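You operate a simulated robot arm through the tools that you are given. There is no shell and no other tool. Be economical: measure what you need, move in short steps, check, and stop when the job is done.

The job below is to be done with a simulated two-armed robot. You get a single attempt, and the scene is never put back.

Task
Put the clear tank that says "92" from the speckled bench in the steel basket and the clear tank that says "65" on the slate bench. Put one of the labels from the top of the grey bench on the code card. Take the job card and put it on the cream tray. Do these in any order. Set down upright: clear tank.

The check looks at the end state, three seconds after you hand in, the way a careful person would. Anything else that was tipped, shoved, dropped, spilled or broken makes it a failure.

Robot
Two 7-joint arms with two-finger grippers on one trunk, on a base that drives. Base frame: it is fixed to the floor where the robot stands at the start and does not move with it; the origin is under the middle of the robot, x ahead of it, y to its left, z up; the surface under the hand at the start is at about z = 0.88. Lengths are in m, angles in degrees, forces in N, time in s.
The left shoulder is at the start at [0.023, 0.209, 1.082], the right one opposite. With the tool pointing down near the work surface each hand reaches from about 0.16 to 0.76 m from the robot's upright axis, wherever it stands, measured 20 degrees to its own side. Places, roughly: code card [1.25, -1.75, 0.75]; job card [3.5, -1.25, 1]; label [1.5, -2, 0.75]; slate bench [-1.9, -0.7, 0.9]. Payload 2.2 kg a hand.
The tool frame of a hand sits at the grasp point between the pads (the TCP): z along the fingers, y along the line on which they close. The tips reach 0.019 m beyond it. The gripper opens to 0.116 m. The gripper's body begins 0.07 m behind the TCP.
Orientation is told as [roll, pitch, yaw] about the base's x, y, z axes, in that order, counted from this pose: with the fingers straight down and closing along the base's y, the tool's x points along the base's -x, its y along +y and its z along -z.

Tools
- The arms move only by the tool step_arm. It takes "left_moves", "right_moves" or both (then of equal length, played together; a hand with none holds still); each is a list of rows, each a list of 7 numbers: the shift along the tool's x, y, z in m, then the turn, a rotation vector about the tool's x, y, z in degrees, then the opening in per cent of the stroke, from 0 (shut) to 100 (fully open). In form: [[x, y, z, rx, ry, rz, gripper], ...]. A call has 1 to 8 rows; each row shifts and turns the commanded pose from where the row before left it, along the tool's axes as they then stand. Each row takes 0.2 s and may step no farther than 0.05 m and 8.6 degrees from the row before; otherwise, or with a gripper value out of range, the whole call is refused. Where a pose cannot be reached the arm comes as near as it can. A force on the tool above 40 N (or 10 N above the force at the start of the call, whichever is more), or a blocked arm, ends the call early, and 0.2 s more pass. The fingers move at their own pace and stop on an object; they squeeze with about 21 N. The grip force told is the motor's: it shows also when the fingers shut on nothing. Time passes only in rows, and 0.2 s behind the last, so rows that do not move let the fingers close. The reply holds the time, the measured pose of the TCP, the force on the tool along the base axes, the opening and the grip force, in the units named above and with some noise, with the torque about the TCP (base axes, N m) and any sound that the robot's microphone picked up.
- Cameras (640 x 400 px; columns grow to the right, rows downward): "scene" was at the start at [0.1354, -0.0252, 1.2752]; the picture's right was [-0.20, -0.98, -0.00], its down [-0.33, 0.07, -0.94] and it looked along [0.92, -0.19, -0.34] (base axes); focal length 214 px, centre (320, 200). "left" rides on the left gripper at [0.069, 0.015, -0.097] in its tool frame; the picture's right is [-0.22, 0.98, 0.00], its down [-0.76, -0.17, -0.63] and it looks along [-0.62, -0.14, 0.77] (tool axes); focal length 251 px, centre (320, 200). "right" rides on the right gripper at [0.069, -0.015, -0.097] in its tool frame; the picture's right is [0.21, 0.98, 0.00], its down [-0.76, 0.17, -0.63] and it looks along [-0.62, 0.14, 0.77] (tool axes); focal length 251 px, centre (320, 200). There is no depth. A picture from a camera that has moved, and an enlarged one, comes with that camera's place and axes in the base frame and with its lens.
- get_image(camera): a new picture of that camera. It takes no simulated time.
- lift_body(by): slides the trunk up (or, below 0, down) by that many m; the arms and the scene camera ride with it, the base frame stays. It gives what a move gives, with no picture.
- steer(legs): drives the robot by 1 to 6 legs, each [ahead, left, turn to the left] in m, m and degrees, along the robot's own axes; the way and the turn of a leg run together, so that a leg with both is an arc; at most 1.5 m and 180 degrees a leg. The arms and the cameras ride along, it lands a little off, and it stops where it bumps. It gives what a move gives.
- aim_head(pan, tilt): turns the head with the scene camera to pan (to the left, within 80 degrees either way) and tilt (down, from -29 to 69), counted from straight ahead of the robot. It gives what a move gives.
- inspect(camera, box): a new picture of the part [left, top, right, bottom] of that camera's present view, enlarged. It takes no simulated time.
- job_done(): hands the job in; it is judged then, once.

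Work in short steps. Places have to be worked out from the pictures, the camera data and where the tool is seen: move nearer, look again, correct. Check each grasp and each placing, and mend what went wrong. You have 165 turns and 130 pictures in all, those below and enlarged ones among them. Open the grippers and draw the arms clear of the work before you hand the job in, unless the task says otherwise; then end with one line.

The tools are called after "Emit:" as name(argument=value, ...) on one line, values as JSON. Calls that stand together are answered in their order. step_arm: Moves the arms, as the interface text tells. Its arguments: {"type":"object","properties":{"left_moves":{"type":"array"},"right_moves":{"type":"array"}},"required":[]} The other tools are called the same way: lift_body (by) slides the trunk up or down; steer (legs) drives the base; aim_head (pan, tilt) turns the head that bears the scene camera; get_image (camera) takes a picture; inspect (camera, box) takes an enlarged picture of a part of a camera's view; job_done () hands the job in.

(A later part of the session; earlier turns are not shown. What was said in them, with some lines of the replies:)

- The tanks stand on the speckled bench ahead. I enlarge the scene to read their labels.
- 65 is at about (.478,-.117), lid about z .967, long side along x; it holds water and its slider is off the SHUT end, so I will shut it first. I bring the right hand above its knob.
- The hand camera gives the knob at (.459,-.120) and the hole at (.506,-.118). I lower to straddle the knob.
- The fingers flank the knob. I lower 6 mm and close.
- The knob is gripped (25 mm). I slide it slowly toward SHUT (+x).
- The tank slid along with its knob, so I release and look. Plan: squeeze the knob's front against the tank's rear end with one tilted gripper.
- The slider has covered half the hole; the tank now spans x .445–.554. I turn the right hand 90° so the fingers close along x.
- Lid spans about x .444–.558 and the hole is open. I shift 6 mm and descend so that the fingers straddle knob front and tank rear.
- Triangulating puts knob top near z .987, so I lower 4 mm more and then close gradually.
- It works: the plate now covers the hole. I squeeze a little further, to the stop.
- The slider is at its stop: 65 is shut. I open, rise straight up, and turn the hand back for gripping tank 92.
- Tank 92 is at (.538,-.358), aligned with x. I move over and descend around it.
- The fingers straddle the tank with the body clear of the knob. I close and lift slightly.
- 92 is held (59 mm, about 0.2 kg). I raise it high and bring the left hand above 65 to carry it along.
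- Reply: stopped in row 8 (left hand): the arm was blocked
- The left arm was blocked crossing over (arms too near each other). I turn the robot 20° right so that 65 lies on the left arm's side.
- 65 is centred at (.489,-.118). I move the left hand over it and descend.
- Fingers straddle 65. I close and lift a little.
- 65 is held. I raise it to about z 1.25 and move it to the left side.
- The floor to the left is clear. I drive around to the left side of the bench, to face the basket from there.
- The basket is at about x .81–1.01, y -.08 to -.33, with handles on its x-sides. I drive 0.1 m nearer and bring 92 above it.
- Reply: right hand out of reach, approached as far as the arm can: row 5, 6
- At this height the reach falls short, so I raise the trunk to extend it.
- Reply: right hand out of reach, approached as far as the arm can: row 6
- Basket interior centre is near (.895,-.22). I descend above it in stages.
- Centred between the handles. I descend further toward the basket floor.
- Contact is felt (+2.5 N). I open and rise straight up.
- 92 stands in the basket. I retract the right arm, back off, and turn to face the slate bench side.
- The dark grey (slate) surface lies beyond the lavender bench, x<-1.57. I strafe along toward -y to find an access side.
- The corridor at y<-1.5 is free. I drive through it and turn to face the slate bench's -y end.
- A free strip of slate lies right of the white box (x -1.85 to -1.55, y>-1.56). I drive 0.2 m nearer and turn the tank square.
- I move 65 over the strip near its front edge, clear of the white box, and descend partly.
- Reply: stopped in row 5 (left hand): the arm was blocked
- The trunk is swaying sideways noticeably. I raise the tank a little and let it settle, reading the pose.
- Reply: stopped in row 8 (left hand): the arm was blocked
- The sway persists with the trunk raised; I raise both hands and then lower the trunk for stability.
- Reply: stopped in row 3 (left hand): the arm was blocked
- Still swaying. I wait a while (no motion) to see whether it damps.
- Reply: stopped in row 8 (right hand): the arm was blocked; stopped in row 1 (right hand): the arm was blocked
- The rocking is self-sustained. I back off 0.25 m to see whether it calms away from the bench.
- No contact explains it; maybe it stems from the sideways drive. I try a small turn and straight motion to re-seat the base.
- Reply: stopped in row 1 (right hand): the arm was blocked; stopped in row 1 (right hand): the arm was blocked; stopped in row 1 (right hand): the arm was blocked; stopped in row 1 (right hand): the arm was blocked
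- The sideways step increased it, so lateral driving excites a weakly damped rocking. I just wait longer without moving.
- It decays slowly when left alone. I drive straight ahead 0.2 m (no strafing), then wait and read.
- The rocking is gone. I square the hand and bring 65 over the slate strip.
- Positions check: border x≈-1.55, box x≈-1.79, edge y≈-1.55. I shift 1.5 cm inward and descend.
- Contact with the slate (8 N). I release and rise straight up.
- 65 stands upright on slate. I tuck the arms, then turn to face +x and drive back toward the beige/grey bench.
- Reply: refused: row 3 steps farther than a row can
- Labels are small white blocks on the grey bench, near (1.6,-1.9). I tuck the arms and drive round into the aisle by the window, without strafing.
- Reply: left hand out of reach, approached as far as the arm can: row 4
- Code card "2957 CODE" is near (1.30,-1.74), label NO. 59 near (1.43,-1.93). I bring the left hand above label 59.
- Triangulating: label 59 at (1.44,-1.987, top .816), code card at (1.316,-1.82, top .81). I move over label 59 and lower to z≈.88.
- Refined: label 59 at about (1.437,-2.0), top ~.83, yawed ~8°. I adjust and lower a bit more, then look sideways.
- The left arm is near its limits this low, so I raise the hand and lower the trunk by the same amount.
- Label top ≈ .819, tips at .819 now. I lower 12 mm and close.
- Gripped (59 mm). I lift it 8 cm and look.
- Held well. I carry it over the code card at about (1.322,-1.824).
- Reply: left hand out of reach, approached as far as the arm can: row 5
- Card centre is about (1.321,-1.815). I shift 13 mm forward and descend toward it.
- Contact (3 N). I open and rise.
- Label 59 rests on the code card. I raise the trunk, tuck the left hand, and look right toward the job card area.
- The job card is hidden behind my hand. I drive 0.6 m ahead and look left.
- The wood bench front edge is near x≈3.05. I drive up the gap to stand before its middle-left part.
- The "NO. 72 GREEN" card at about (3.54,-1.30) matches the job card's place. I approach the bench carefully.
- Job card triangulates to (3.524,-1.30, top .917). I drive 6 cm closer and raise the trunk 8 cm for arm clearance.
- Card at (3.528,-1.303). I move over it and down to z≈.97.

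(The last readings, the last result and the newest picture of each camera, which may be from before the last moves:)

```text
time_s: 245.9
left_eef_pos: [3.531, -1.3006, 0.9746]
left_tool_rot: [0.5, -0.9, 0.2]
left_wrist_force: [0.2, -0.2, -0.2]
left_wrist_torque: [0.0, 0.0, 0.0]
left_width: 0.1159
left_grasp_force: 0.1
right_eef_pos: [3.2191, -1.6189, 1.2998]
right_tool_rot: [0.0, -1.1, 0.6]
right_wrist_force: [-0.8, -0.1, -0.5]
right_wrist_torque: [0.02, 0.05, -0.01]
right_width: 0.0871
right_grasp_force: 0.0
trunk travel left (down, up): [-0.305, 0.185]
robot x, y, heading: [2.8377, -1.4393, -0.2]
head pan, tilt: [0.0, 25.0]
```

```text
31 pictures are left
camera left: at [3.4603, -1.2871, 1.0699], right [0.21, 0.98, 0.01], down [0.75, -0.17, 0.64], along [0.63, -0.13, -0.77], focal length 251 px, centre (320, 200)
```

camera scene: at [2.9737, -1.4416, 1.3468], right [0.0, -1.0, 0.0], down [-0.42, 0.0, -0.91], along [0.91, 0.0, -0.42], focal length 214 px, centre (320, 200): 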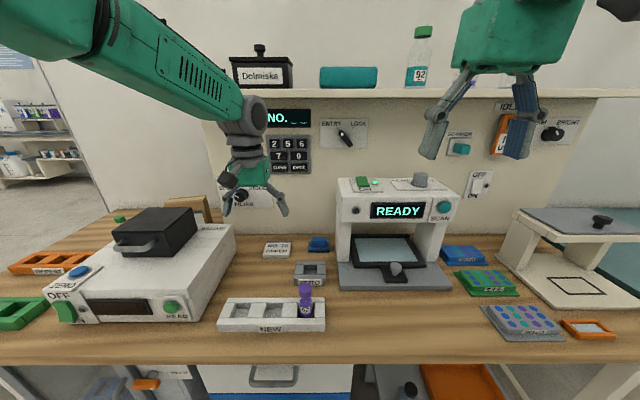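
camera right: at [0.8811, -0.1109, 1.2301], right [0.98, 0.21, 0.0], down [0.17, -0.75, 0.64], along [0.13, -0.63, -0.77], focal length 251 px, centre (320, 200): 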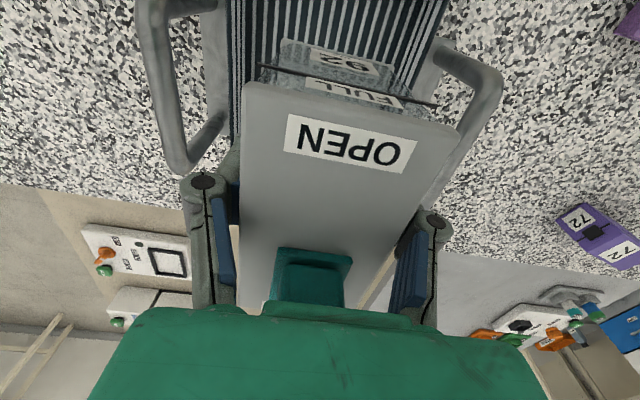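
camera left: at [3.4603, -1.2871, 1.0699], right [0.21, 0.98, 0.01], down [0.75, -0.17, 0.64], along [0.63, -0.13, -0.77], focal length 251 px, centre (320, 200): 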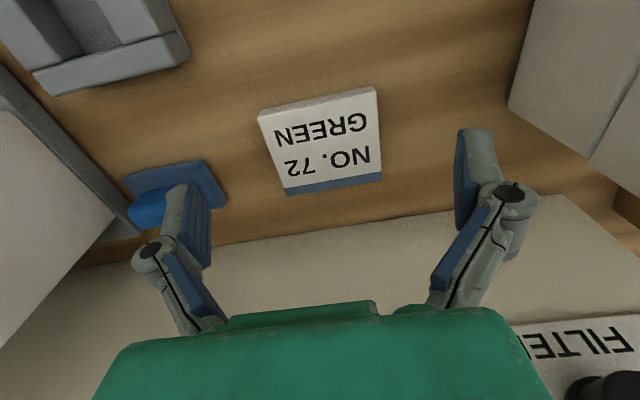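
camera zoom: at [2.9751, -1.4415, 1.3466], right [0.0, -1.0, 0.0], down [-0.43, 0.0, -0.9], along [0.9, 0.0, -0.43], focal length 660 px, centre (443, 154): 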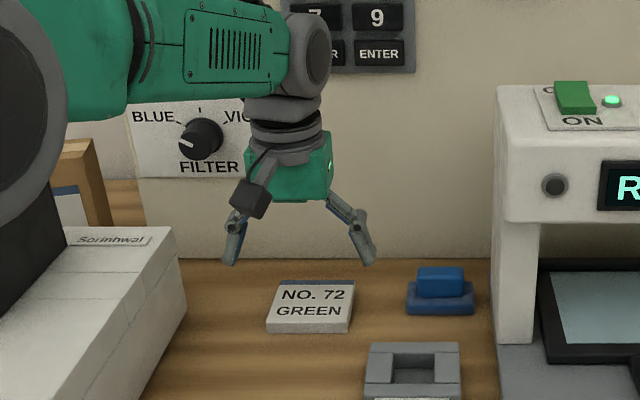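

Emit:
step_arm(left_moves=[[-0.005, -0.001, 0.02, 0, 0, 0, 100], [0, 0, 0.015, 0, 0, 0, 100], [0, 0, 0.008, 0, 0, 0, 100], [0, 0, 0, 0, 0, 0, 100]])

Emit:
inspect(camera="scene", box=[230, 200, 340, 280])

```text
time_s: 246.9
left_eef_pos: [3.5388, -1.304, 0.9306]
left_tool_rot: [0.4, -0.7, 0.4]
left_wrist_force: [-0.5, 0.6, 0.0]
left_wrist_torque: [0.0, -0.02, 0.0]
left_width: 0.1158
left_grasp_force: 0.1
right_eef_pos: [3.2202, -1.6191, 1.2998]
right_tool_rot: [0.1, -1.1, 0.5]
right_wrist_force: [1.0, -0.3, -0.1]
right_wrist_torque: [0.01, 0.0, 0.0]
right_width: 0.0869
right_grasp_force: 0.2
trunk travel left (down, up): [-0.305, 0.185]
robot x, y, heading: [2.8371, -1.4374, -0.4]
head pan, tilt: [0.0, 25.0]
```

```text
5.00 times, centred on (285, 240) of scene
camera zoom: at [2.9756, -1.4417, 1.3465], right [0.0, -1.0, 0.0], down [-0.43, 0.0, -0.9], along [0.9, 0.0, -0.43], focal length 1072 px, centre (495, 0)
```

zoom: 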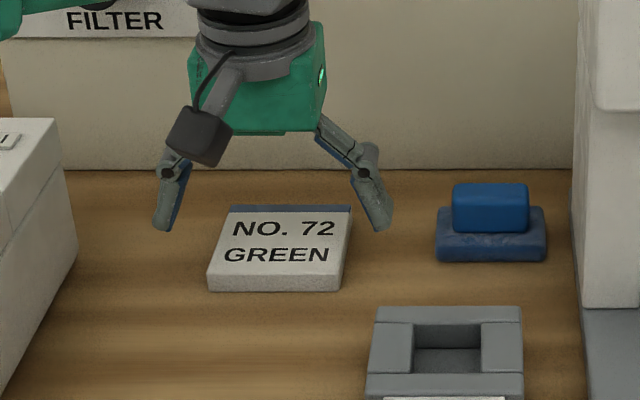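

The card is thin (~1 cm), bench at about .89. I lower in small steps.

Emit:
step_arm(left_moves=[[0, -0.001, 0.008, 0, 0, 0, 100], [0, 0, 0.005, 0, 0, 0, 100], [0, 0, 0, 0, 0, 0, 100]])

Emit:
step_arm(left_moves=[[0, 0, 0.003, 0, 0, 0, 100], [0, 0, 0, 0, 0, 0, 100]])

Emit:
inspect(camera="scene", box=[230, 200, 340, 280])

```text
time_s: 247.7
left_eef_pos: [3.5386, -1.3032, 0.9177]
left_tool_rot: [0.4, -0.9, 0.3]
left_wrist_force: [-0.1, 0.1, -0.5]
left_wrist_torque: [-0.02, 0.04, 0.02]
left_width: 0.116
left_grasp_force: 0.0
right_eef_pos: [3.2203, -1.6192, 1.2999]
right_tool_rot: [0.2, -1.1, 0.5]
right_wrist_force: [-0.2, 0.7, 0.1]
right_wrist_torque: [0.03, -0.02, 0.02]
right_width: 0.0872
right_grasp_force: 0.1
trunk travel left (down, up): [-0.305, 0.185]
robot x, y, heading: [2.8394, -1.4452, -0.3]
head pan, tilt: [0.0, 25.0]
```

```text
time_s: 248.3
left_eef_pos: [3.5387, -1.3034, 0.9144]
left_tool_rot: [0.4, -0.8, 0.4]
left_wrist_force: [1.5, 0.1, 0.6]
left_wrist_torque: [0.0, 0.03, 0.02]
left_width: 0.116
left_grasp_force: 0.1
right_eef_pos: [3.2209, -1.6205, 1.2998]
right_tool_rot: [0.1, -1.1, 0.5]
right_wrist_force: [-0.2, 0.6, 0.2]
right_wrist_torque: [-0.01, 0.02, 0.03]
right_width: 0.0869
right_grasp_force: 0.2
trunk travel left (down, up): [-0.305, 0.185]
robot x, y, heading: [2.8366, -1.4393, -0.2]
head pan, tilt: [0.0, 25.0]
```

```text
5.00 times, centred on (285, 240) of scene
camera zoom: at [2.9755, -1.4417, 1.3465], right [0.0, -1.0, 0.0], down [-0.43, 0.0, -0.9], along [0.9, 0.0, -0.43], focal length 1072 px, centre (495, 0)
```

zoom: 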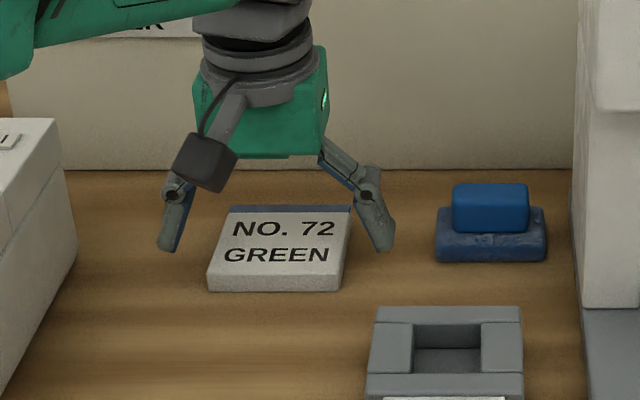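

Emit:
step_arm(left_moves=[[0, 0, 0.003, 0, 0, 0, 100], [0, 0, 0.003, 0, 0, 0, 100], [0, 0, 0, 0, 0, 0, 100]])

Emit:
step_arm(left_moves=[[0, 0, 0.003, 0, 0, 0, 100], [0, 0, 0, 0, 0, 0, 100]])

```text
time_s: 249.1
left_eef_pos: [3.5384, -1.3037, 0.9088]
left_tool_rot: [0.3, -0.8, 0.3]
left_wrist_force: [0.1, -0.6, 0.1]
left_wrist_torque: [-0.02, 0.0, -0.02]
left_width: 0.116
left_grasp_force: 0.0
right_eef_pos: [3.2206, -1.6191, 1.2997]
right_tool_rot: [0.1, -1.0, 0.5]
right_wrist_force: [-0.3, 0.0, -0.4]
right_wrist_torque: [0.0, 0.0, 0.01]
right_width: 0.0871
right_grasp_force: 0.1
trunk travel left (down, up): [-0.305, 0.185]
robot x, y, heading: [2.8341, -1.4399, -0.6]
head pan, tilt: [0.0, 25.0]
```

```text
time_s: 249.7
left_eef_pos: [3.5382, -1.3031, 0.9056]
left_tool_rot: [0.4, -0.9, 0.4]
left_wrist_force: [0.5, -0.1, 0.2]
left_wrist_torque: [0.01, -0.01, 0.03]
left_width: 0.116
left_grasp_force: 0.0
right_eef_pos: [3.2209, -1.6186, 1.2992]
right_tool_rot: [0.1, -1.0, 0.4]
right_wrist_force: [0.0, -0.2, 0.2]
right_wrist_torque: [0.03, -0.02, 0.0]
right_width: 0.0871
right_grasp_force: 0.1
trunk travel left (down, up): [-0.305, 0.185]
robot x, y, heading: [2.8382, -1.4394, -0.3]
head pan, tilt: [0.0, 25.0]
```

Emit:
step_arm(left_moves=[[0, 0, 0.003, 0, 0, 0, 100], [0, 0, 0, 0, 0, 0, 100]])

Emit:
inspect(camera="scene", box=[240, 220, 330, 280])

```text
time_s: 250.3
left_eef_pos: [3.5369, -1.3042, 0.903]
left_tool_rot: [0.4, -0.9, 0.3]
left_wrist_force: [0.5, -0.1, -0.2]
left_wrist_torque: [-0.01, 0.02, 0.0]
left_width: 0.1162
left_grasp_force: 0.1
right_eef_pos: [3.2209, -1.6195, 1.2992]
right_tool_rot: [0.2, -1.1, 0.5]
right_wrist_force: [0.0, 0.1, 0.0]
right_wrist_torque: [0.02, -0.01, 0.0]
right_width: 0.0869
right_grasp_force: 0.2
trunk travel left (down, up): [-0.305, 0.185]
robot x, y, heading: [2.8388, -1.4402, -0.3]
head pan, tilt: [0.0, 25.0]
```

```text
6.67 times, centred on (285, 250) of scene
camera zoom: at [2.9754, -1.4417, 1.3465], right [0.0, -1.0, 0.0], down [-0.43, 0.0, -0.9], along [0.9, 0.0, -0.43], focal length 1430 px, centre (553, -133)
```

zoom: 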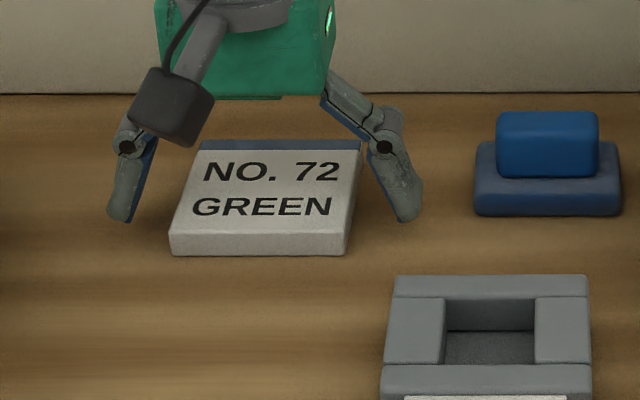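

Tips are well below the card's top. I close.

Emit:
step_arm(left_moves=[[0, 0, 0, 0, 0, 0, 80], [0, 0, 0, 0, 0, 0, 65], [0, 0, 0, 0, 0, 0, 50], [0, 0, 0, 0, 0, 0, 30], [0, 0, 0, 0, 0, 0, 30]])

Emit:
inspect(camera="scene", box=[240, 220, 330, 280])

```text
time_s: 251.5
left_eef_pos: [3.5386, -1.3044, 0.9035]
left_tool_rot: [0.5, -0.9, 0.2]
left_wrist_force: [0.6, 0.3, 2.4]
left_wrist_torque: [0.12, 0.08, -0.01]
left_width: 0.0819
left_grasp_force: 20.7
right_eef_pos: [3.2201, -1.6192, 1.2989]
right_tool_rot: [0.1, -1.1, 0.6]
right_wrist_force: [1.0, 0.4, 0.8]
right_wrist_torque: [-0.01, 0.01, -0.01]
right_width: 0.087
right_grasp_force: 0.0
trunk travel left (down, up): [-0.305, 0.185]
robot x, y, heading: [2.8359, -1.4394, -0.3]
head pan, tilt: [0.0, 25.0]
```

```text
6.67 times, centred on (285, 250) of scene
camera zoom: at [2.9752, -1.4417, 1.3466], right [0.0, -1.0, 0.0], down [-0.43, 0.0, -0.9], along [0.9, 0.0, -0.43], focal length 1430 px, centre (553, -133)
```

zoom: 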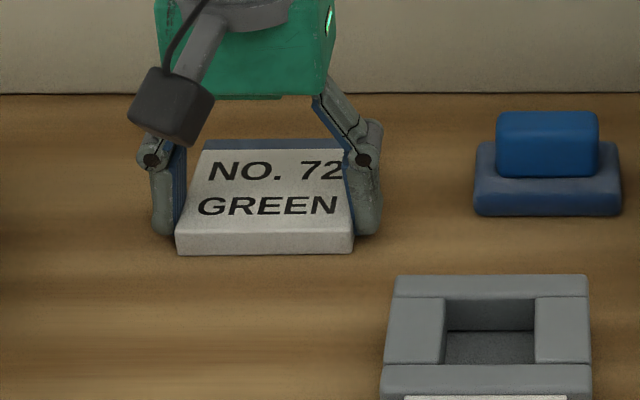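

Card gripped (82 mm). I lift it and draw back toward the robot.

Emit:
step_arm(left_moves=[[0, 0, -0.02, 0, 0, 0, 30], [0, 0, -0.045, 0, 0, 0, 30], [0, 0, -0.045, 0, 0, 0, 30], [0, 0, -0.045, 0, 0, 0, 30], [0.045, 0, 0, 0, 0, 0, 30], [0.045, 0, 0, 0, 0, 0, 30], [0.045, 0, 0, 0, 0, 0, 30], [0.03, 0, -0.03, 0, 0, 0, 30]])

Emit:
step_arm(left_moves=[[0.03, 0, -0.03, 0, 0, 0, 30], [0.03, 0, -0.03, 0, 0, 0, 30], [0.03, 0, -0.02, 0, 0, 0, 30], [0, 0, 0, 0, 0, 0, 30]])

Emit:
get_image(camera="scene")

```text
time_s: 253.3
left_eef_pos: [3.3681, -1.3027, 1.0854]
left_tool_rot: [0.4, -1.0, 0.2]
left_wrist_force: [0.0, 0.0, -1.3]
left_wrist_torque: [0.02, 0.01, 0.01]
left_width: 0.0821
left_grasp_force: 20.6
right_eef_pos: [3.217, -1.6197, 1.303]
right_tool_rot: [0.0, -1.4, 0.4]
right_wrist_force: [-1.0, -0.5, -0.2]
right_wrist_torque: [0.04, -0.04, 0.0]
right_width: 0.0869
right_grasp_force: 0.1
trunk travel left (down, up): [-0.305, 0.185]
robot x, y, heading: [2.8381, -1.4443, -0.2]
head pan, tilt: [0.0, 25.0]
```

```text
time_s: 254.3
left_eef_pos: [3.28, -1.3075, 1.1642]
left_tool_rot: [0.4, -0.8, 0.2]
left_wrist_force: [0.0, 0.3, 0.3]
left_wrist_torque: [-0.02, 0.02, 0.0]
left_width: 0.0822
left_grasp_force: 21.2
right_eef_pos: [3.2203, -1.6195, 1.3011]
right_tool_rot: [-0.1, -1.2, 0.5]
right_wrist_force: [0.7, 0.8, 0.2]
right_wrist_torque: [0.04, 0.03, -0.01]
right_width: 0.087
right_grasp_force: 0.0
trunk travel left (down, up): [-0.305, 0.185]
robot x, y, heading: [2.8366, -1.4364, 0.0]
head pan, tilt: [0.0, 25.0]
```

```text
26 pictures are left
camera scene: at [2.9739, -1.4417, 1.3466], right [0.0, -1.0, 0.0], down [-0.43, 0.0, -0.9], along [0.9, 0.0, -0.43], focal length 214 px, centre (320, 200)
```

scene: 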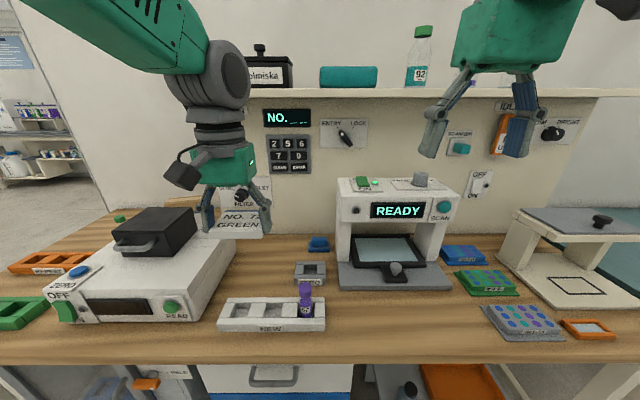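

The card is held. I back off, and drive around the far end of the speckled bench to the cream tray's side.

Emit:
steer(legs=[[-0.25, 0, 0], [0, 0, 90], [1.4, 0, 0], [0.85, 0, 0]])

Emit:
aim_head(pan=60, tilt=25)

Emit:
get_image(camera="scene")

```text
time_s: 270.7
left_eef_pos: [2.4983, 1.245, 1.1636]
left_tool_rot: [0.4, -0.9, 89.5]
left_wrist_force: [-0.2, -0.3, -0.8]
left_wrist_torque: [-0.04, 0.04, 0.01]
left_width: 0.0816
left_grasp_force: 20.7
right_eef_pos: [2.8078, 1.1828, 1.3019]
right_tool_rot: [0.1, -1.4, 89.6]
right_wrist_force: [-0.1, -0.1, 1.1]
right_wrist_torque: [-0.03, 0.0, 0.04]
right_width: 0.0869
right_grasp_force: 0.0
trunk travel left (down, up): [-0.305, 0.185]
robot x, y, heading: [2.626, 0.804, 88.7]
head pan, tilt: [0.0, 25.0]
```

```text
time_s: 272.0
left_eef_pos: [2.4961, 1.2428, 1.164]
left_tool_rot: [0.4, -1.0, 89.5]
left_wrist_force: [-0.4, -0.7, -0.2]
left_wrist_torque: [-0.01, 0.0, 0.03]
left_width: 0.0818
left_grasp_force: 21.1
right_eef_pos: [2.8083, 1.1822, 1.3011]
right_tool_rot: [0.2, -1.1, 89.8]
right_wrist_force: [-0.2, -0.9, 0.3]
right_wrist_torque: [0.02, -0.01, -0.02]
right_width: 0.087
right_grasp_force: 0.0
trunk travel left (down, up): [-0.305, 0.185]
robot x, y, heading: [2.6215, 0.8043, 89.2]
head pan, tilt: [60.0, 25.0]
```

```text
25 pictures are left
camera scene: at [2.5497, 0.8921, 1.3469], right [0.52, 0.86, 0.0], down [0.36, -0.22, -0.91], along [-0.78, 0.47, -0.42], focal length 214 px, centre (320, 200)
```

scene: 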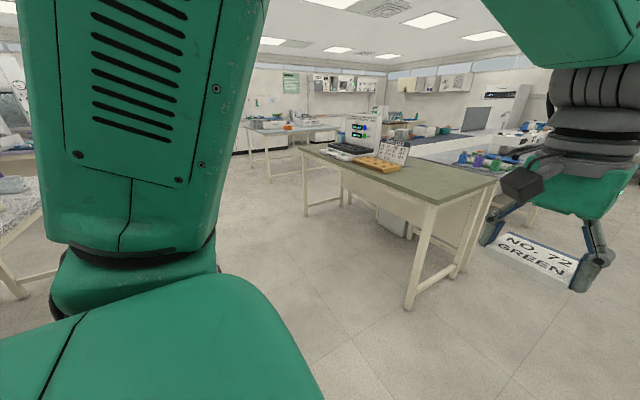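

The corridor along y≈0.8 is free (next bench at y≈1.9). I continue to beside the tray and face the speckled bench.

Emit:
steer(legs=[[0, 0, 91], [1.5, 0, 0], [0.14, 0, 0], [0, 0, 90]])

Emit:
aim_head(pan=5, tilt=38)

Emit:
get_image(camera="scene")

```text
time_s: 287.9
left_eef_pos: [1.1601, 0.3859, 1.1651]
left_tool_rot: [0.5, -1.1, -88.9]
left_wrist_force: [0.5, -0.2, -0.4]
left_wrist_torque: [0.01, -0.02, 0.01]
left_width: 0.0815
left_grasp_force: 21.2
right_eef_pos: [0.8465, 0.4391, 1.3009]
right_tool_rot: [0.0, -1.2, -88.7]
right_wrist_force: [0.1, -0.4, -0.5]
right_wrist_torque: [0.01, 0.01, -0.01]
right_width: 0.0867
right_grasp_force: 0.1
trunk travel left (down, up): [-0.305, 0.185]
robot x, y, heading: [1.0201, 0.8252, -89.3]
head pan, tilt: [60.0, 25.0]
```

```text
time_s: 289.1
left_eef_pos: [1.1588, 0.3886, 1.166]
left_tool_rot: [0.3, -1.1, -88.7]
left_wrist_force: [0.1, 0.3, -0.6]
left_wrist_torque: [0.0, 0.0, -0.02]
left_width: 0.0815
left_grasp_force: 21.0
right_eef_pos: [0.8458, 0.4395, 1.2994]
right_tool_rot: [0.1, -0.9, -88.6]
right_wrist_force: [0.1, 0.5, 0.8]
right_wrist_torque: [0.06, 0.01, 0.0]
right_width: 0.0868
right_grasp_force: 0.1
trunk travel left (down, up): [-0.305, 0.185]
robot x, y, heading: [1.0209, 0.82, -89.2]
head pan, tilt: [5.0, 38.0]
```

```text
24 pictures are left
camera scene: at [1.0289, 0.696, 1.3264], right [-0.99, -0.1, 0.0], down [-0.06, 0.61, -0.79], along [0.08, -0.78, -0.62], focal length 214 px, centre (320, 200)
```

scene: 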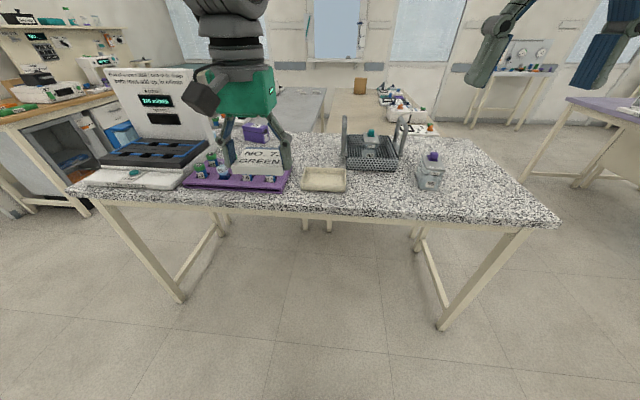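

Cream tray at about (1.086,.026). I drive 0.25 m nearer and bring the card above it.

Emit:
steer(legs=[[0.25, 0, 0]])

Emit:
step_arm(left_moves=[[-0.03, -0.025, 0, 0, 0, 0, 30], [-0.03, -0.025, 0, 0, 0, 0, 30], [-0.02, -0.025, 0, 0, 0, 0, 30], [0, 0, 0.03, 0, 0, 0, 30], [0, 0, 0, 0, 0, 0, 30]])

Emit:
get_image(camera="scene")

Emit:
get_image(camera="left")

```text
time_s: 290.9
left_eef_pos: [1.163, 0.1422, 1.1652]
left_tool_rot: [0.5, -1.0, -88.7]
left_wrist_force: [0.3, 0.8, -0.8]
left_wrist_torque: [0.05, -0.02, -0.01]
left_width: 0.0811
left_grasp_force: 21.1
right_eef_pos: [0.8502, 0.1926, 1.2997]
right_tool_rot: [0.2, -1.0, -88.5]
right_wrist_force: [0.8, 0.0, 0.8]
right_wrist_torque: [-0.01, 0.0, -0.01]
right_width: 0.0873
right_grasp_force: 0.1
trunk travel left (down, up): [-0.305, 0.185]
robot x, y, heading: [1.0241, 0.5723, -89.2]
head pan, tilt: [5.0, 38.0]
```

```text
time_s: 292.1
left_eef_pos: [1.0937, 0.0621, 1.1358]
left_tool_rot: [0.3, -1.1, -88.6]
left_wrist_force: [-0.4, -0.2, 0.0]
left_wrist_torque: [0.05, 0.01, 0.01]
left_width: 0.0816
left_grasp_force: 21.0
right_eef_pos: [0.8519, 0.194, 1.2984]
right_tool_rot: [0.0, -0.6, -88.6]
right_wrist_force: [-0.2, 0.1, -0.5]
right_wrist_torque: [0.01, 0.03, -0.02]
right_width: 0.087
right_grasp_force: 0.0
trunk travel left (down, up): [-0.305, 0.185]
robot x, y, heading: [1.0248, 0.5769, -89.1]
head pan, tilt: [5.0, 38.0]
```

```text
23 pictures are left
camera scene: at [1.0328, 0.4485, 1.3263], right [-0.99, -0.1, 0.0], down [-0.06, 0.61, -0.79], along [0.08, -0.78, -0.62], focal length 214 px, centre (320, 200)
```

scene: 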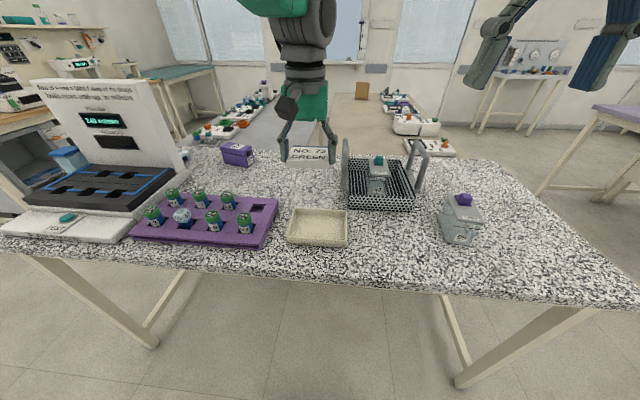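

```text
22 pictures are left
camera left: at [1.1066, 0.1325, 1.2319], right [0.98, -0.19, 0.01], down [-0.15, -0.75, 0.65], along [-0.12, -0.64, -0.76], focal length 251 px, centre (320, 200)
```

left: 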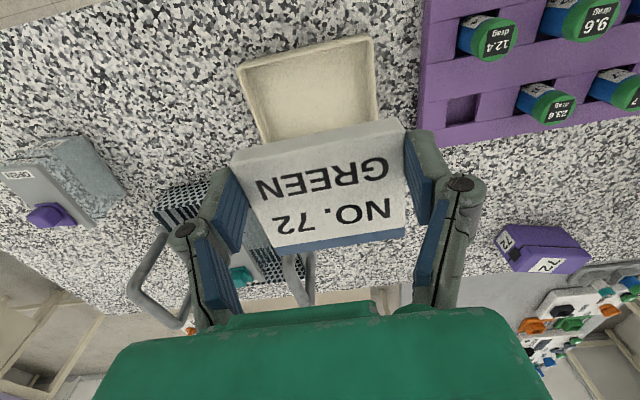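

Tray centre ≈ (1.076,.025), spanning x 1.0–1.15, y -.027–.077. I centre the card and descend to z≈.96.

Emit:
step_arm(left_moves=[[-0.032, -0.018, 0, 0, 1, 1.4, 30], [0, 0, 0.045, 0, 0, 0, 30], [0, 0, 0.045, 0, 0, 0, 30], [0, 0, 0.045, 0, 0, 0, 30], [0, 0, 0.03, 0, 0, 0, 30], [0, 0, 0, 0, 0, 0, 30]])

Emit:
inspect(camera="scene", box=[260, 150, 400, 260])

Emit:
get_image(camera="left")

```text
time_s: 293.5
left_eef_pos: [1.0768, 0.0261, 0.9731]
left_tool_rot: [0.0, -0.2, -89.4]
left_wrist_force: [0.3, -0.6, -0.7]
left_wrist_torque: [0.02, -0.02, 0.0]
left_width: 0.0819
left_grasp_force: 21.1
right_eef_pos: [0.8501, 0.1938, 1.2968]
right_tool_rot: [0.1, -0.5, -88.5]
right_wrist_force: [-0.1, -0.7, 0.7]
right_wrist_torque: [-0.01, -0.03, 0.01]
right_width: 0.0868
right_grasp_force: 0.0
trunk travel left (down, up): [-0.305, 0.185]
robot x, y, heading: [1.0198, 0.5744, -89.1]
head pan, tilt: [5.0, 38.0]
```

```text
3.64 times, centred on (330, 205) of scene
camera zoom: at [1.0306, 0.4482, 1.3263], right [-0.99, -0.1, 0.0], down [-0.06, 0.62, -0.79], along [0.08, -0.78, -0.62], focal length 780 px, centre (284, 182)
```

zoom: 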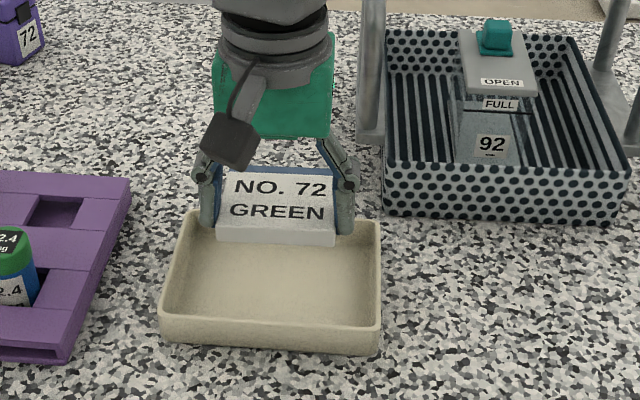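

```text
20 pictures are left
camera left: at [1.0915, 0.0948, 1.0695], right [0.98, -0.21, 0.0], down [-0.16, -0.76, 0.63], along [-0.13, -0.62, -0.77], focal length 251 px, centre (320, 200)
```

left: 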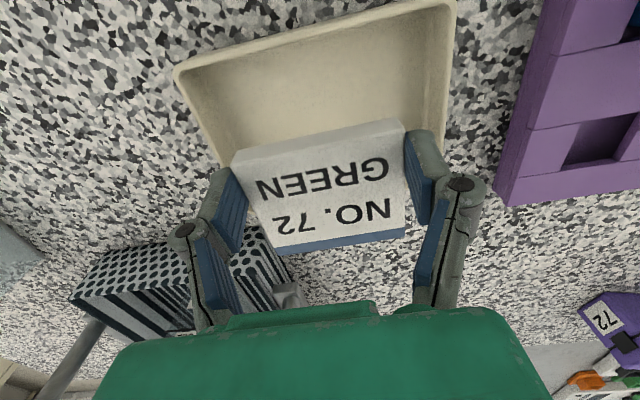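

The projected landing spot matches the tray floor centre. I lower further.

Emit:
step_arm(left_moves=[[-0.002, 0.004, 0.02, 0, 0, 0, 30], [0, 0, 0.02, 0, 0, 0, 30], [0, 0, 0.008, 0, 0, 0, 30], [0, 0, 0, 0, 0, 0, 30]])

Emit:
inspect(camera="scene", box=[280, 180, 370, 260])

```text
time_s: 294.5
left_eef_pos: [1.0801, 0.025, 0.925]
left_tool_rot: [0.5, -0.2, -89.9]
left_wrist_force: [1.8, -0.2, 9.4]
left_wrist_torque: [-0.59, -0.06, 0.09]
left_width: 0.0821
left_grasp_force: 21.3
right_eef_pos: [0.8513, 0.1938, 1.2982]
right_tool_rot: [0.2, -0.7, -88.5]
right_wrist_force: [0.4, 0.4, -0.6]
right_wrist_torque: [0.0, 0.01, 0.0]
right_width: 0.087
right_grasp_force: 0.0
trunk travel left (down, up): [-0.305, 0.185]
robot x, y, heading: [1.0225, 0.5775, -89.1]
head pan, tilt: [5.0, 38.0]
```

```text
5.00 times, centred on (325, 220) of scene
camera zoom: at [1.0321, 0.4496, 1.3265], right [-0.99, -0.1, 0.0], down [-0.06, 0.61, -0.79], along [0.08, -0.78, -0.62], focal length 1072 px, centre (295, 100)
```

zoom: 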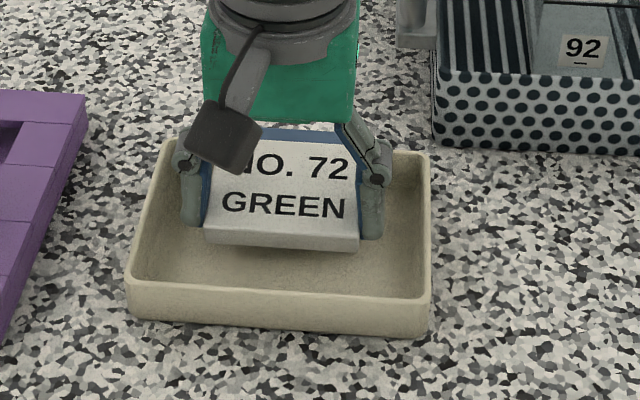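

The card's far edge touched the far rim (9 N). I raise 2 cm, shift 14 mm toward me, and lower again.

Emit:
step_arm(left_moves=[[0, 0, -0.02, 0, 0, 0, 30], [0.014, -0.002, 0, 0, 0, 0, 30], [0, 0, 0, 0, 0, 0, 30]])

Emit:
inspect(camera="scene", box=[280, 180, 370, 260])

```text
time_s: 295.3
left_eef_pos: [1.08, 0.0387, 0.9404]
left_tool_rot: [0.0, 0.7, -89.3]
left_wrist_force: [-0.6, 0.1, -0.9]
left_wrist_torque: [-0.03, 0.0, 0.0]
left_width: 0.0821
left_grasp_force: 20.8
right_eef_pos: [0.8509, 0.1922, 1.2964]
right_tool_rot: [0.0, -0.6, -88.5]
right_wrist_force: [-0.6, 0.0, 0.8]
right_wrist_torque: [0.02, 0.01, -0.03]
right_width: 0.087
right_grasp_force: 0.1
trunk travel left (down, up): [-0.305, 0.185]
robot x, y, heading: [1.0264, 0.5753, -89.3]
head pan, tilt: [5.0, 38.0]
```

```text
5.00 times, centred on (325, 220) of scene
camera zoom: at [1.0315, 0.4473, 1.3262], right [-0.99, -0.1, 0.0], down [-0.06, 0.62, -0.79], along [0.08, -0.78, -0.62], focal length 1072 px, centre (295, 100)
```

zoom: 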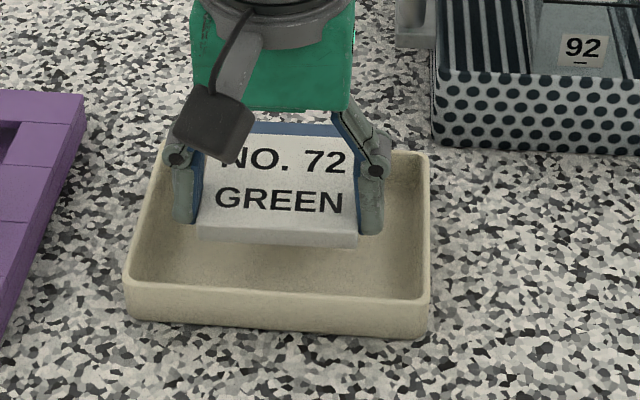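

Card centre is ~9 mm too far still. I shift 9 mm nearer and lower.

Emit:
step_arm(left_moves=[[0.009, -0.002, 0, 0, -0.7, 0, 30], [0, 0, 0.012, 0, 0, 0, 30], [0, 0, 0.008, 0, 0, 0, 30], [0, 0, 0, 0, 0, 0, 30]])

Emit:
inspect(camera="scene", box=[280, 180, 370, 260])

```text
time_s: 296.3
left_eef_pos: [1.0814, 0.0429, 0.9295]
left_tool_rot: [-1.0, -1.0, -88.8]
left_wrist_force: [0.6, -0.2, -1.2]
left_wrist_torque: [0.01, 0.0, -0.01]
left_width: 0.0823
left_grasp_force: 21.0
right_eef_pos: [0.8505, 0.1928, 1.2963]
right_tool_rot: [0.1, -0.5, -88.5]
right_wrist_force: [-0.2, -0.3, 0.2]
right_wrist_torque: [0.02, 0.01, 0.03]
right_width: 0.0872
right_grasp_force: 0.1
trunk travel left (down, up): [-0.305, 0.185]
robot x, y, heading: [1.0258, 0.5741, -89.2]
head pan, tilt: [5.0, 38.0]
```

```text
5.00 times, centred on (325, 220) of scene
camera zoom: at [1.0315, 0.4478, 1.3263], right [-0.99, -0.1, 0.0], down [-0.06, 0.62, -0.79], along [0.08, -0.78, -0.62], focal length 1072 px, centre (295, 100)
```

zoom: 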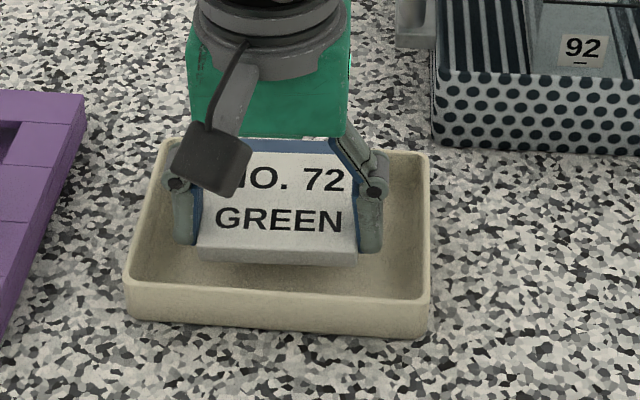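

Emit:
step_arm(left_moves=[[0.003, 0, 0.008, 0, 0, 0, 30], [0, 0, 0.006, 0, 0, 0, 30], [0, 0, 0, 0, 0, 0, 30]])

Emit:
step_arm(left_moves=[[0, 0, 0.004, 0, 0, 0, 30], [0, 0, 0, 0, 0, 0, 30]])

Emit:
inspect(camera="scene", box=[280, 180, 370, 260])

```text
time_s: 297.1
left_eef_pos: [1.0825, 0.0468, 0.9126]
left_tool_rot: [-0.6, -0.7, -88.8]
left_wrist_force: [0.3, -0.7, 0.0]
left_wrist_torque: [-0.01, 0.01, 0.04]
left_width: 0.0818
left_grasp_force: 20.9
right_eef_pos: [0.85, 0.194, 1.2965]
right_tool_rot: [0.1, -0.5, -88.5]
right_wrist_force: [0.5, -0.5, -1.1]
right_wrist_torque: [-0.02, 0.0, 0.06]
right_width: 0.0869
right_grasp_force: 0.1
trunk travel left (down, up): [-0.305, 0.185]
robot x, y, heading: [1.0211, 0.5777, -89.3]
head pan, tilt: [5.0, 38.0]
```

```text
time_s: 297.7
left_eef_pos: [1.0819, 0.0452, 0.9117]
left_tool_rot: [-0.7, -1.0, -88.7]
left_wrist_force: [-0.4, -1.2, 10.2]
left_wrist_torque: [0.16, -0.41, -0.02]
left_width: 0.0821
left_grasp_force: 20.5
right_eef_pos: [0.8481, 0.1953, 1.2984]
right_tool_rot: [0.1, -0.7, -88.4]
right_wrist_force: [0.6, 0.4, 1.1]
right_wrist_torque: [-0.03, 0.01, -0.01]
right_width: 0.0871
right_grasp_force: 0.0
trunk travel left (down, up): [-0.305, 0.185]
robot x, y, heading: [1.0231, 0.5767, -89.1]
head pan, tilt: [5.0, 38.0]
```

```text
5.00 times, centred on (325, 220) of scene
camera zoom: at [1.0308, 0.4492, 1.3266], right [-0.99, -0.1, 0.0], down [-0.06, 0.61, -0.79], along [0.08, -0.78, -0.62], focal length 1072 px, centre (295, 100)
```

zoom: 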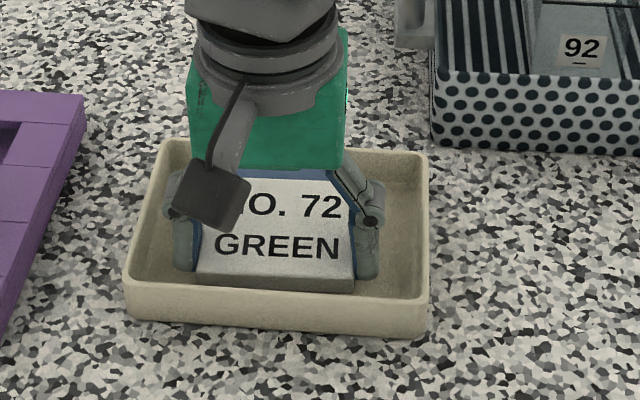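

Contact on the tray floor with the card inside the rims. I open slightly, then rise straight.

Emit:
step_arm(left_moves=[[0, 0, -0.001, 0, 0, 0, 82], [0, 0, 0, 0, 0, 0, 82], [0, 0, 0, 0, 0, 0, 82]])

Emit:
step_arm(left_moves=[[0, 0, -0.01, 0, 0, 0, 82], [0, 0, -0.02, 0, 0, 0, 82], [0, 0, -0.045, 0, 0, 0, 82], [0, 0, -0.045, 0, 0, 0, 82], [0, 0, -0.045, 0, 0, 0, 82], [0, 0, -0.045, 0, 0, 0, 82], [0.04, 0, 0, 0, 0, 0, 82], [0.04, 0, 0, 0, 0, 0, 82]])

Emit:
inspect(camera="scene", box=[270, 150, 430, 260])

```text
time_s: 298.5
left_eef_pos: [1.0829, 0.0468, 0.9088]
left_tool_rot: [-0.5, -0.4, -88.7]
left_wrist_force: [-0.5, 0.0, 0.8]
left_wrist_torque: [-0.02, -0.01, 0.04]
left_width: 0.0951
left_grasp_force: 0.1
right_eef_pos: [0.8512, 0.1929, 1.2972]
right_tool_rot: [0.1, -0.5, -88.5]
right_wrist_force: [-0.5, 0.5, 1.2]
right_wrist_torque: [0.0, 0.0, 0.01]
right_width: 0.0869
right_grasp_force: 0.1
trunk travel left (down, up): [-0.305, 0.185]
robot x, y, heading: [1.0209, 0.5726, -89.3]
head pan, tilt: [5.0, 38.0]
```

```text
time_s: 300.3
left_eef_pos: [1.0743, 0.136, 1.1175]
left_tool_rot: [0.4, -0.9, -89.9]
left_wrist_force: [-0.3, -0.4, -0.2]
left_wrist_torque: [-0.05, 0.02, 0.03]
left_width: 0.095
left_grasp_force: 0.1
right_eef_pos: [0.8506, 0.1966, 1.2991]
right_tool_rot: [0.2, -0.8, -88.5]
right_wrist_force: [-0.1, 1.0, -0.1]
right_wrist_torque: [-0.03, -0.01, -0.02]
right_width: 0.0868
right_grasp_force: 0.0
trunk travel left (down, up): [-0.305, 0.185]
robot x, y, heading: [1.0224, 0.5749, -89.2]
head pan, tilt: [5.0, 38.0]
```

```text
3.64 times, centred on (350, 205) of scene
camera zoom: at [1.0322, 0.4512, 1.3266], right [-0.99, -0.1, 0.0], down [-0.06, 0.61, -0.79], along [0.08, -0.78, -0.62], focal length 780 px, centre (211, 182)
```

zoom: 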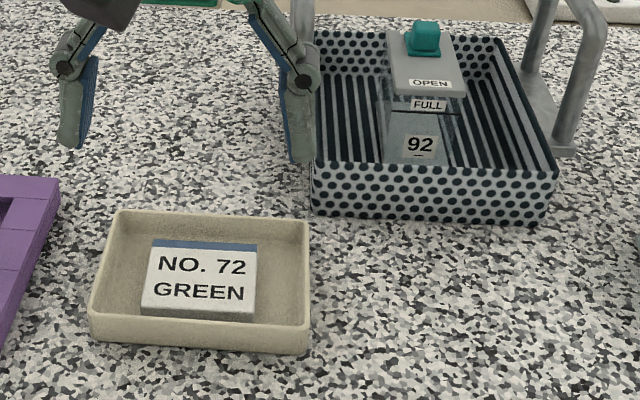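

All four placements are done: the job card lies flat in the tray, 92 is in the basket. I back away and open both grippers.

Emit:
steer(legs=[[-0.3, 0, 0]])

Emit:
step_arm(left_moves=[[0, 0, -0.03, 0, 0, 0, 100], [0, 0, -0.03, 0, 0, 0, 100], [0, 0, 0, 0, 0, 0, 100]], right_moves=[[0, 0, 0, 0, 0, 0, 100], [0, 0, 0, 0, 0, 0, 100], [0, 0, 0, 0, 0, 0, 100]])

Emit:
get_image(camera="scene")

```text
time_s: 302.4
left_eef_pos: [1.0699, 0.4367, 1.117]
left_tool_rot: [0.4, -0.8, -89.9]
left_wrist_force: [0.1, 0.4, 0.2]
left_wrist_torque: [-0.01, -0.02, -0.03]
left_width: 0.0949
left_grasp_force: 0.2
right_eef_pos: [0.8455, 0.4941, 1.2974]
right_tool_rot: [0.1, -0.6, -88.3]
right_wrist_force: [-0.2, -0.3, 0.4]
right_wrist_torque: [0.01, 0.02, 0.0]
right_width: 0.0872
right_grasp_force: 0.2
trunk travel left (down, up): [-0.305, 0.185]
robot x, y, heading: [1.018, 0.8778, -89.1]
head pan, tilt: [5.0, 38.0]
```

```text
time_s: 303.2
left_eef_pos: [1.0682, 0.4419, 1.1774]
left_tool_rot: [0.3, -1.0, -89.8]
left_wrist_force: [0.0, -1.1, 0.8]
left_wrist_torque: [-0.03, -0.01, 0.01]
left_width: 0.1161
left_grasp_force: 0.0
right_eef_pos: [0.8459, 0.4976, 1.2955]
right_tool_rot: [0.2, -0.5, -88.3]
right_wrist_force: [-0.7, 0.2, 0.0]
right_wrist_torque: [0.01, -0.02, 0.0]
right_width: 0.1158
right_grasp_force: 0.2
trunk travel left (down, up): [-0.305, 0.185]
robot x, y, heading: [1.0183, 0.8802, -89.0]
head pan, tilt: [5.0, 38.0]
```

```text
14 pictures are left
camera scene: at [1.0275, 0.7513, 1.3263], right [-0.99, -0.1, 0.0], down [-0.06, 0.61, -0.79], along [0.08, -0.78, -0.62], focal length 214 px, centre (320, 200)
```

scene: 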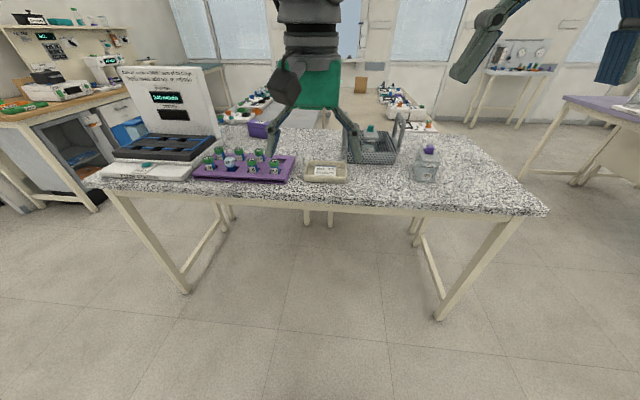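

Everything is in place, the arms are clear and the grippers are open, so I hand in.

Emit:
job_done()

```text
The job is handed in.
```

The job is handed in. Tank 92 stands upright in the steel basket and tank 65 upright on the slate bench; I slid tank 65's lid shut before moving it. Label NO. 59 is on the code card. The card reading "NO. 72 GREEN", which I took to be the job card from where it lay, is in the beige tray on the speckled bench, which I took to be the cream tray.
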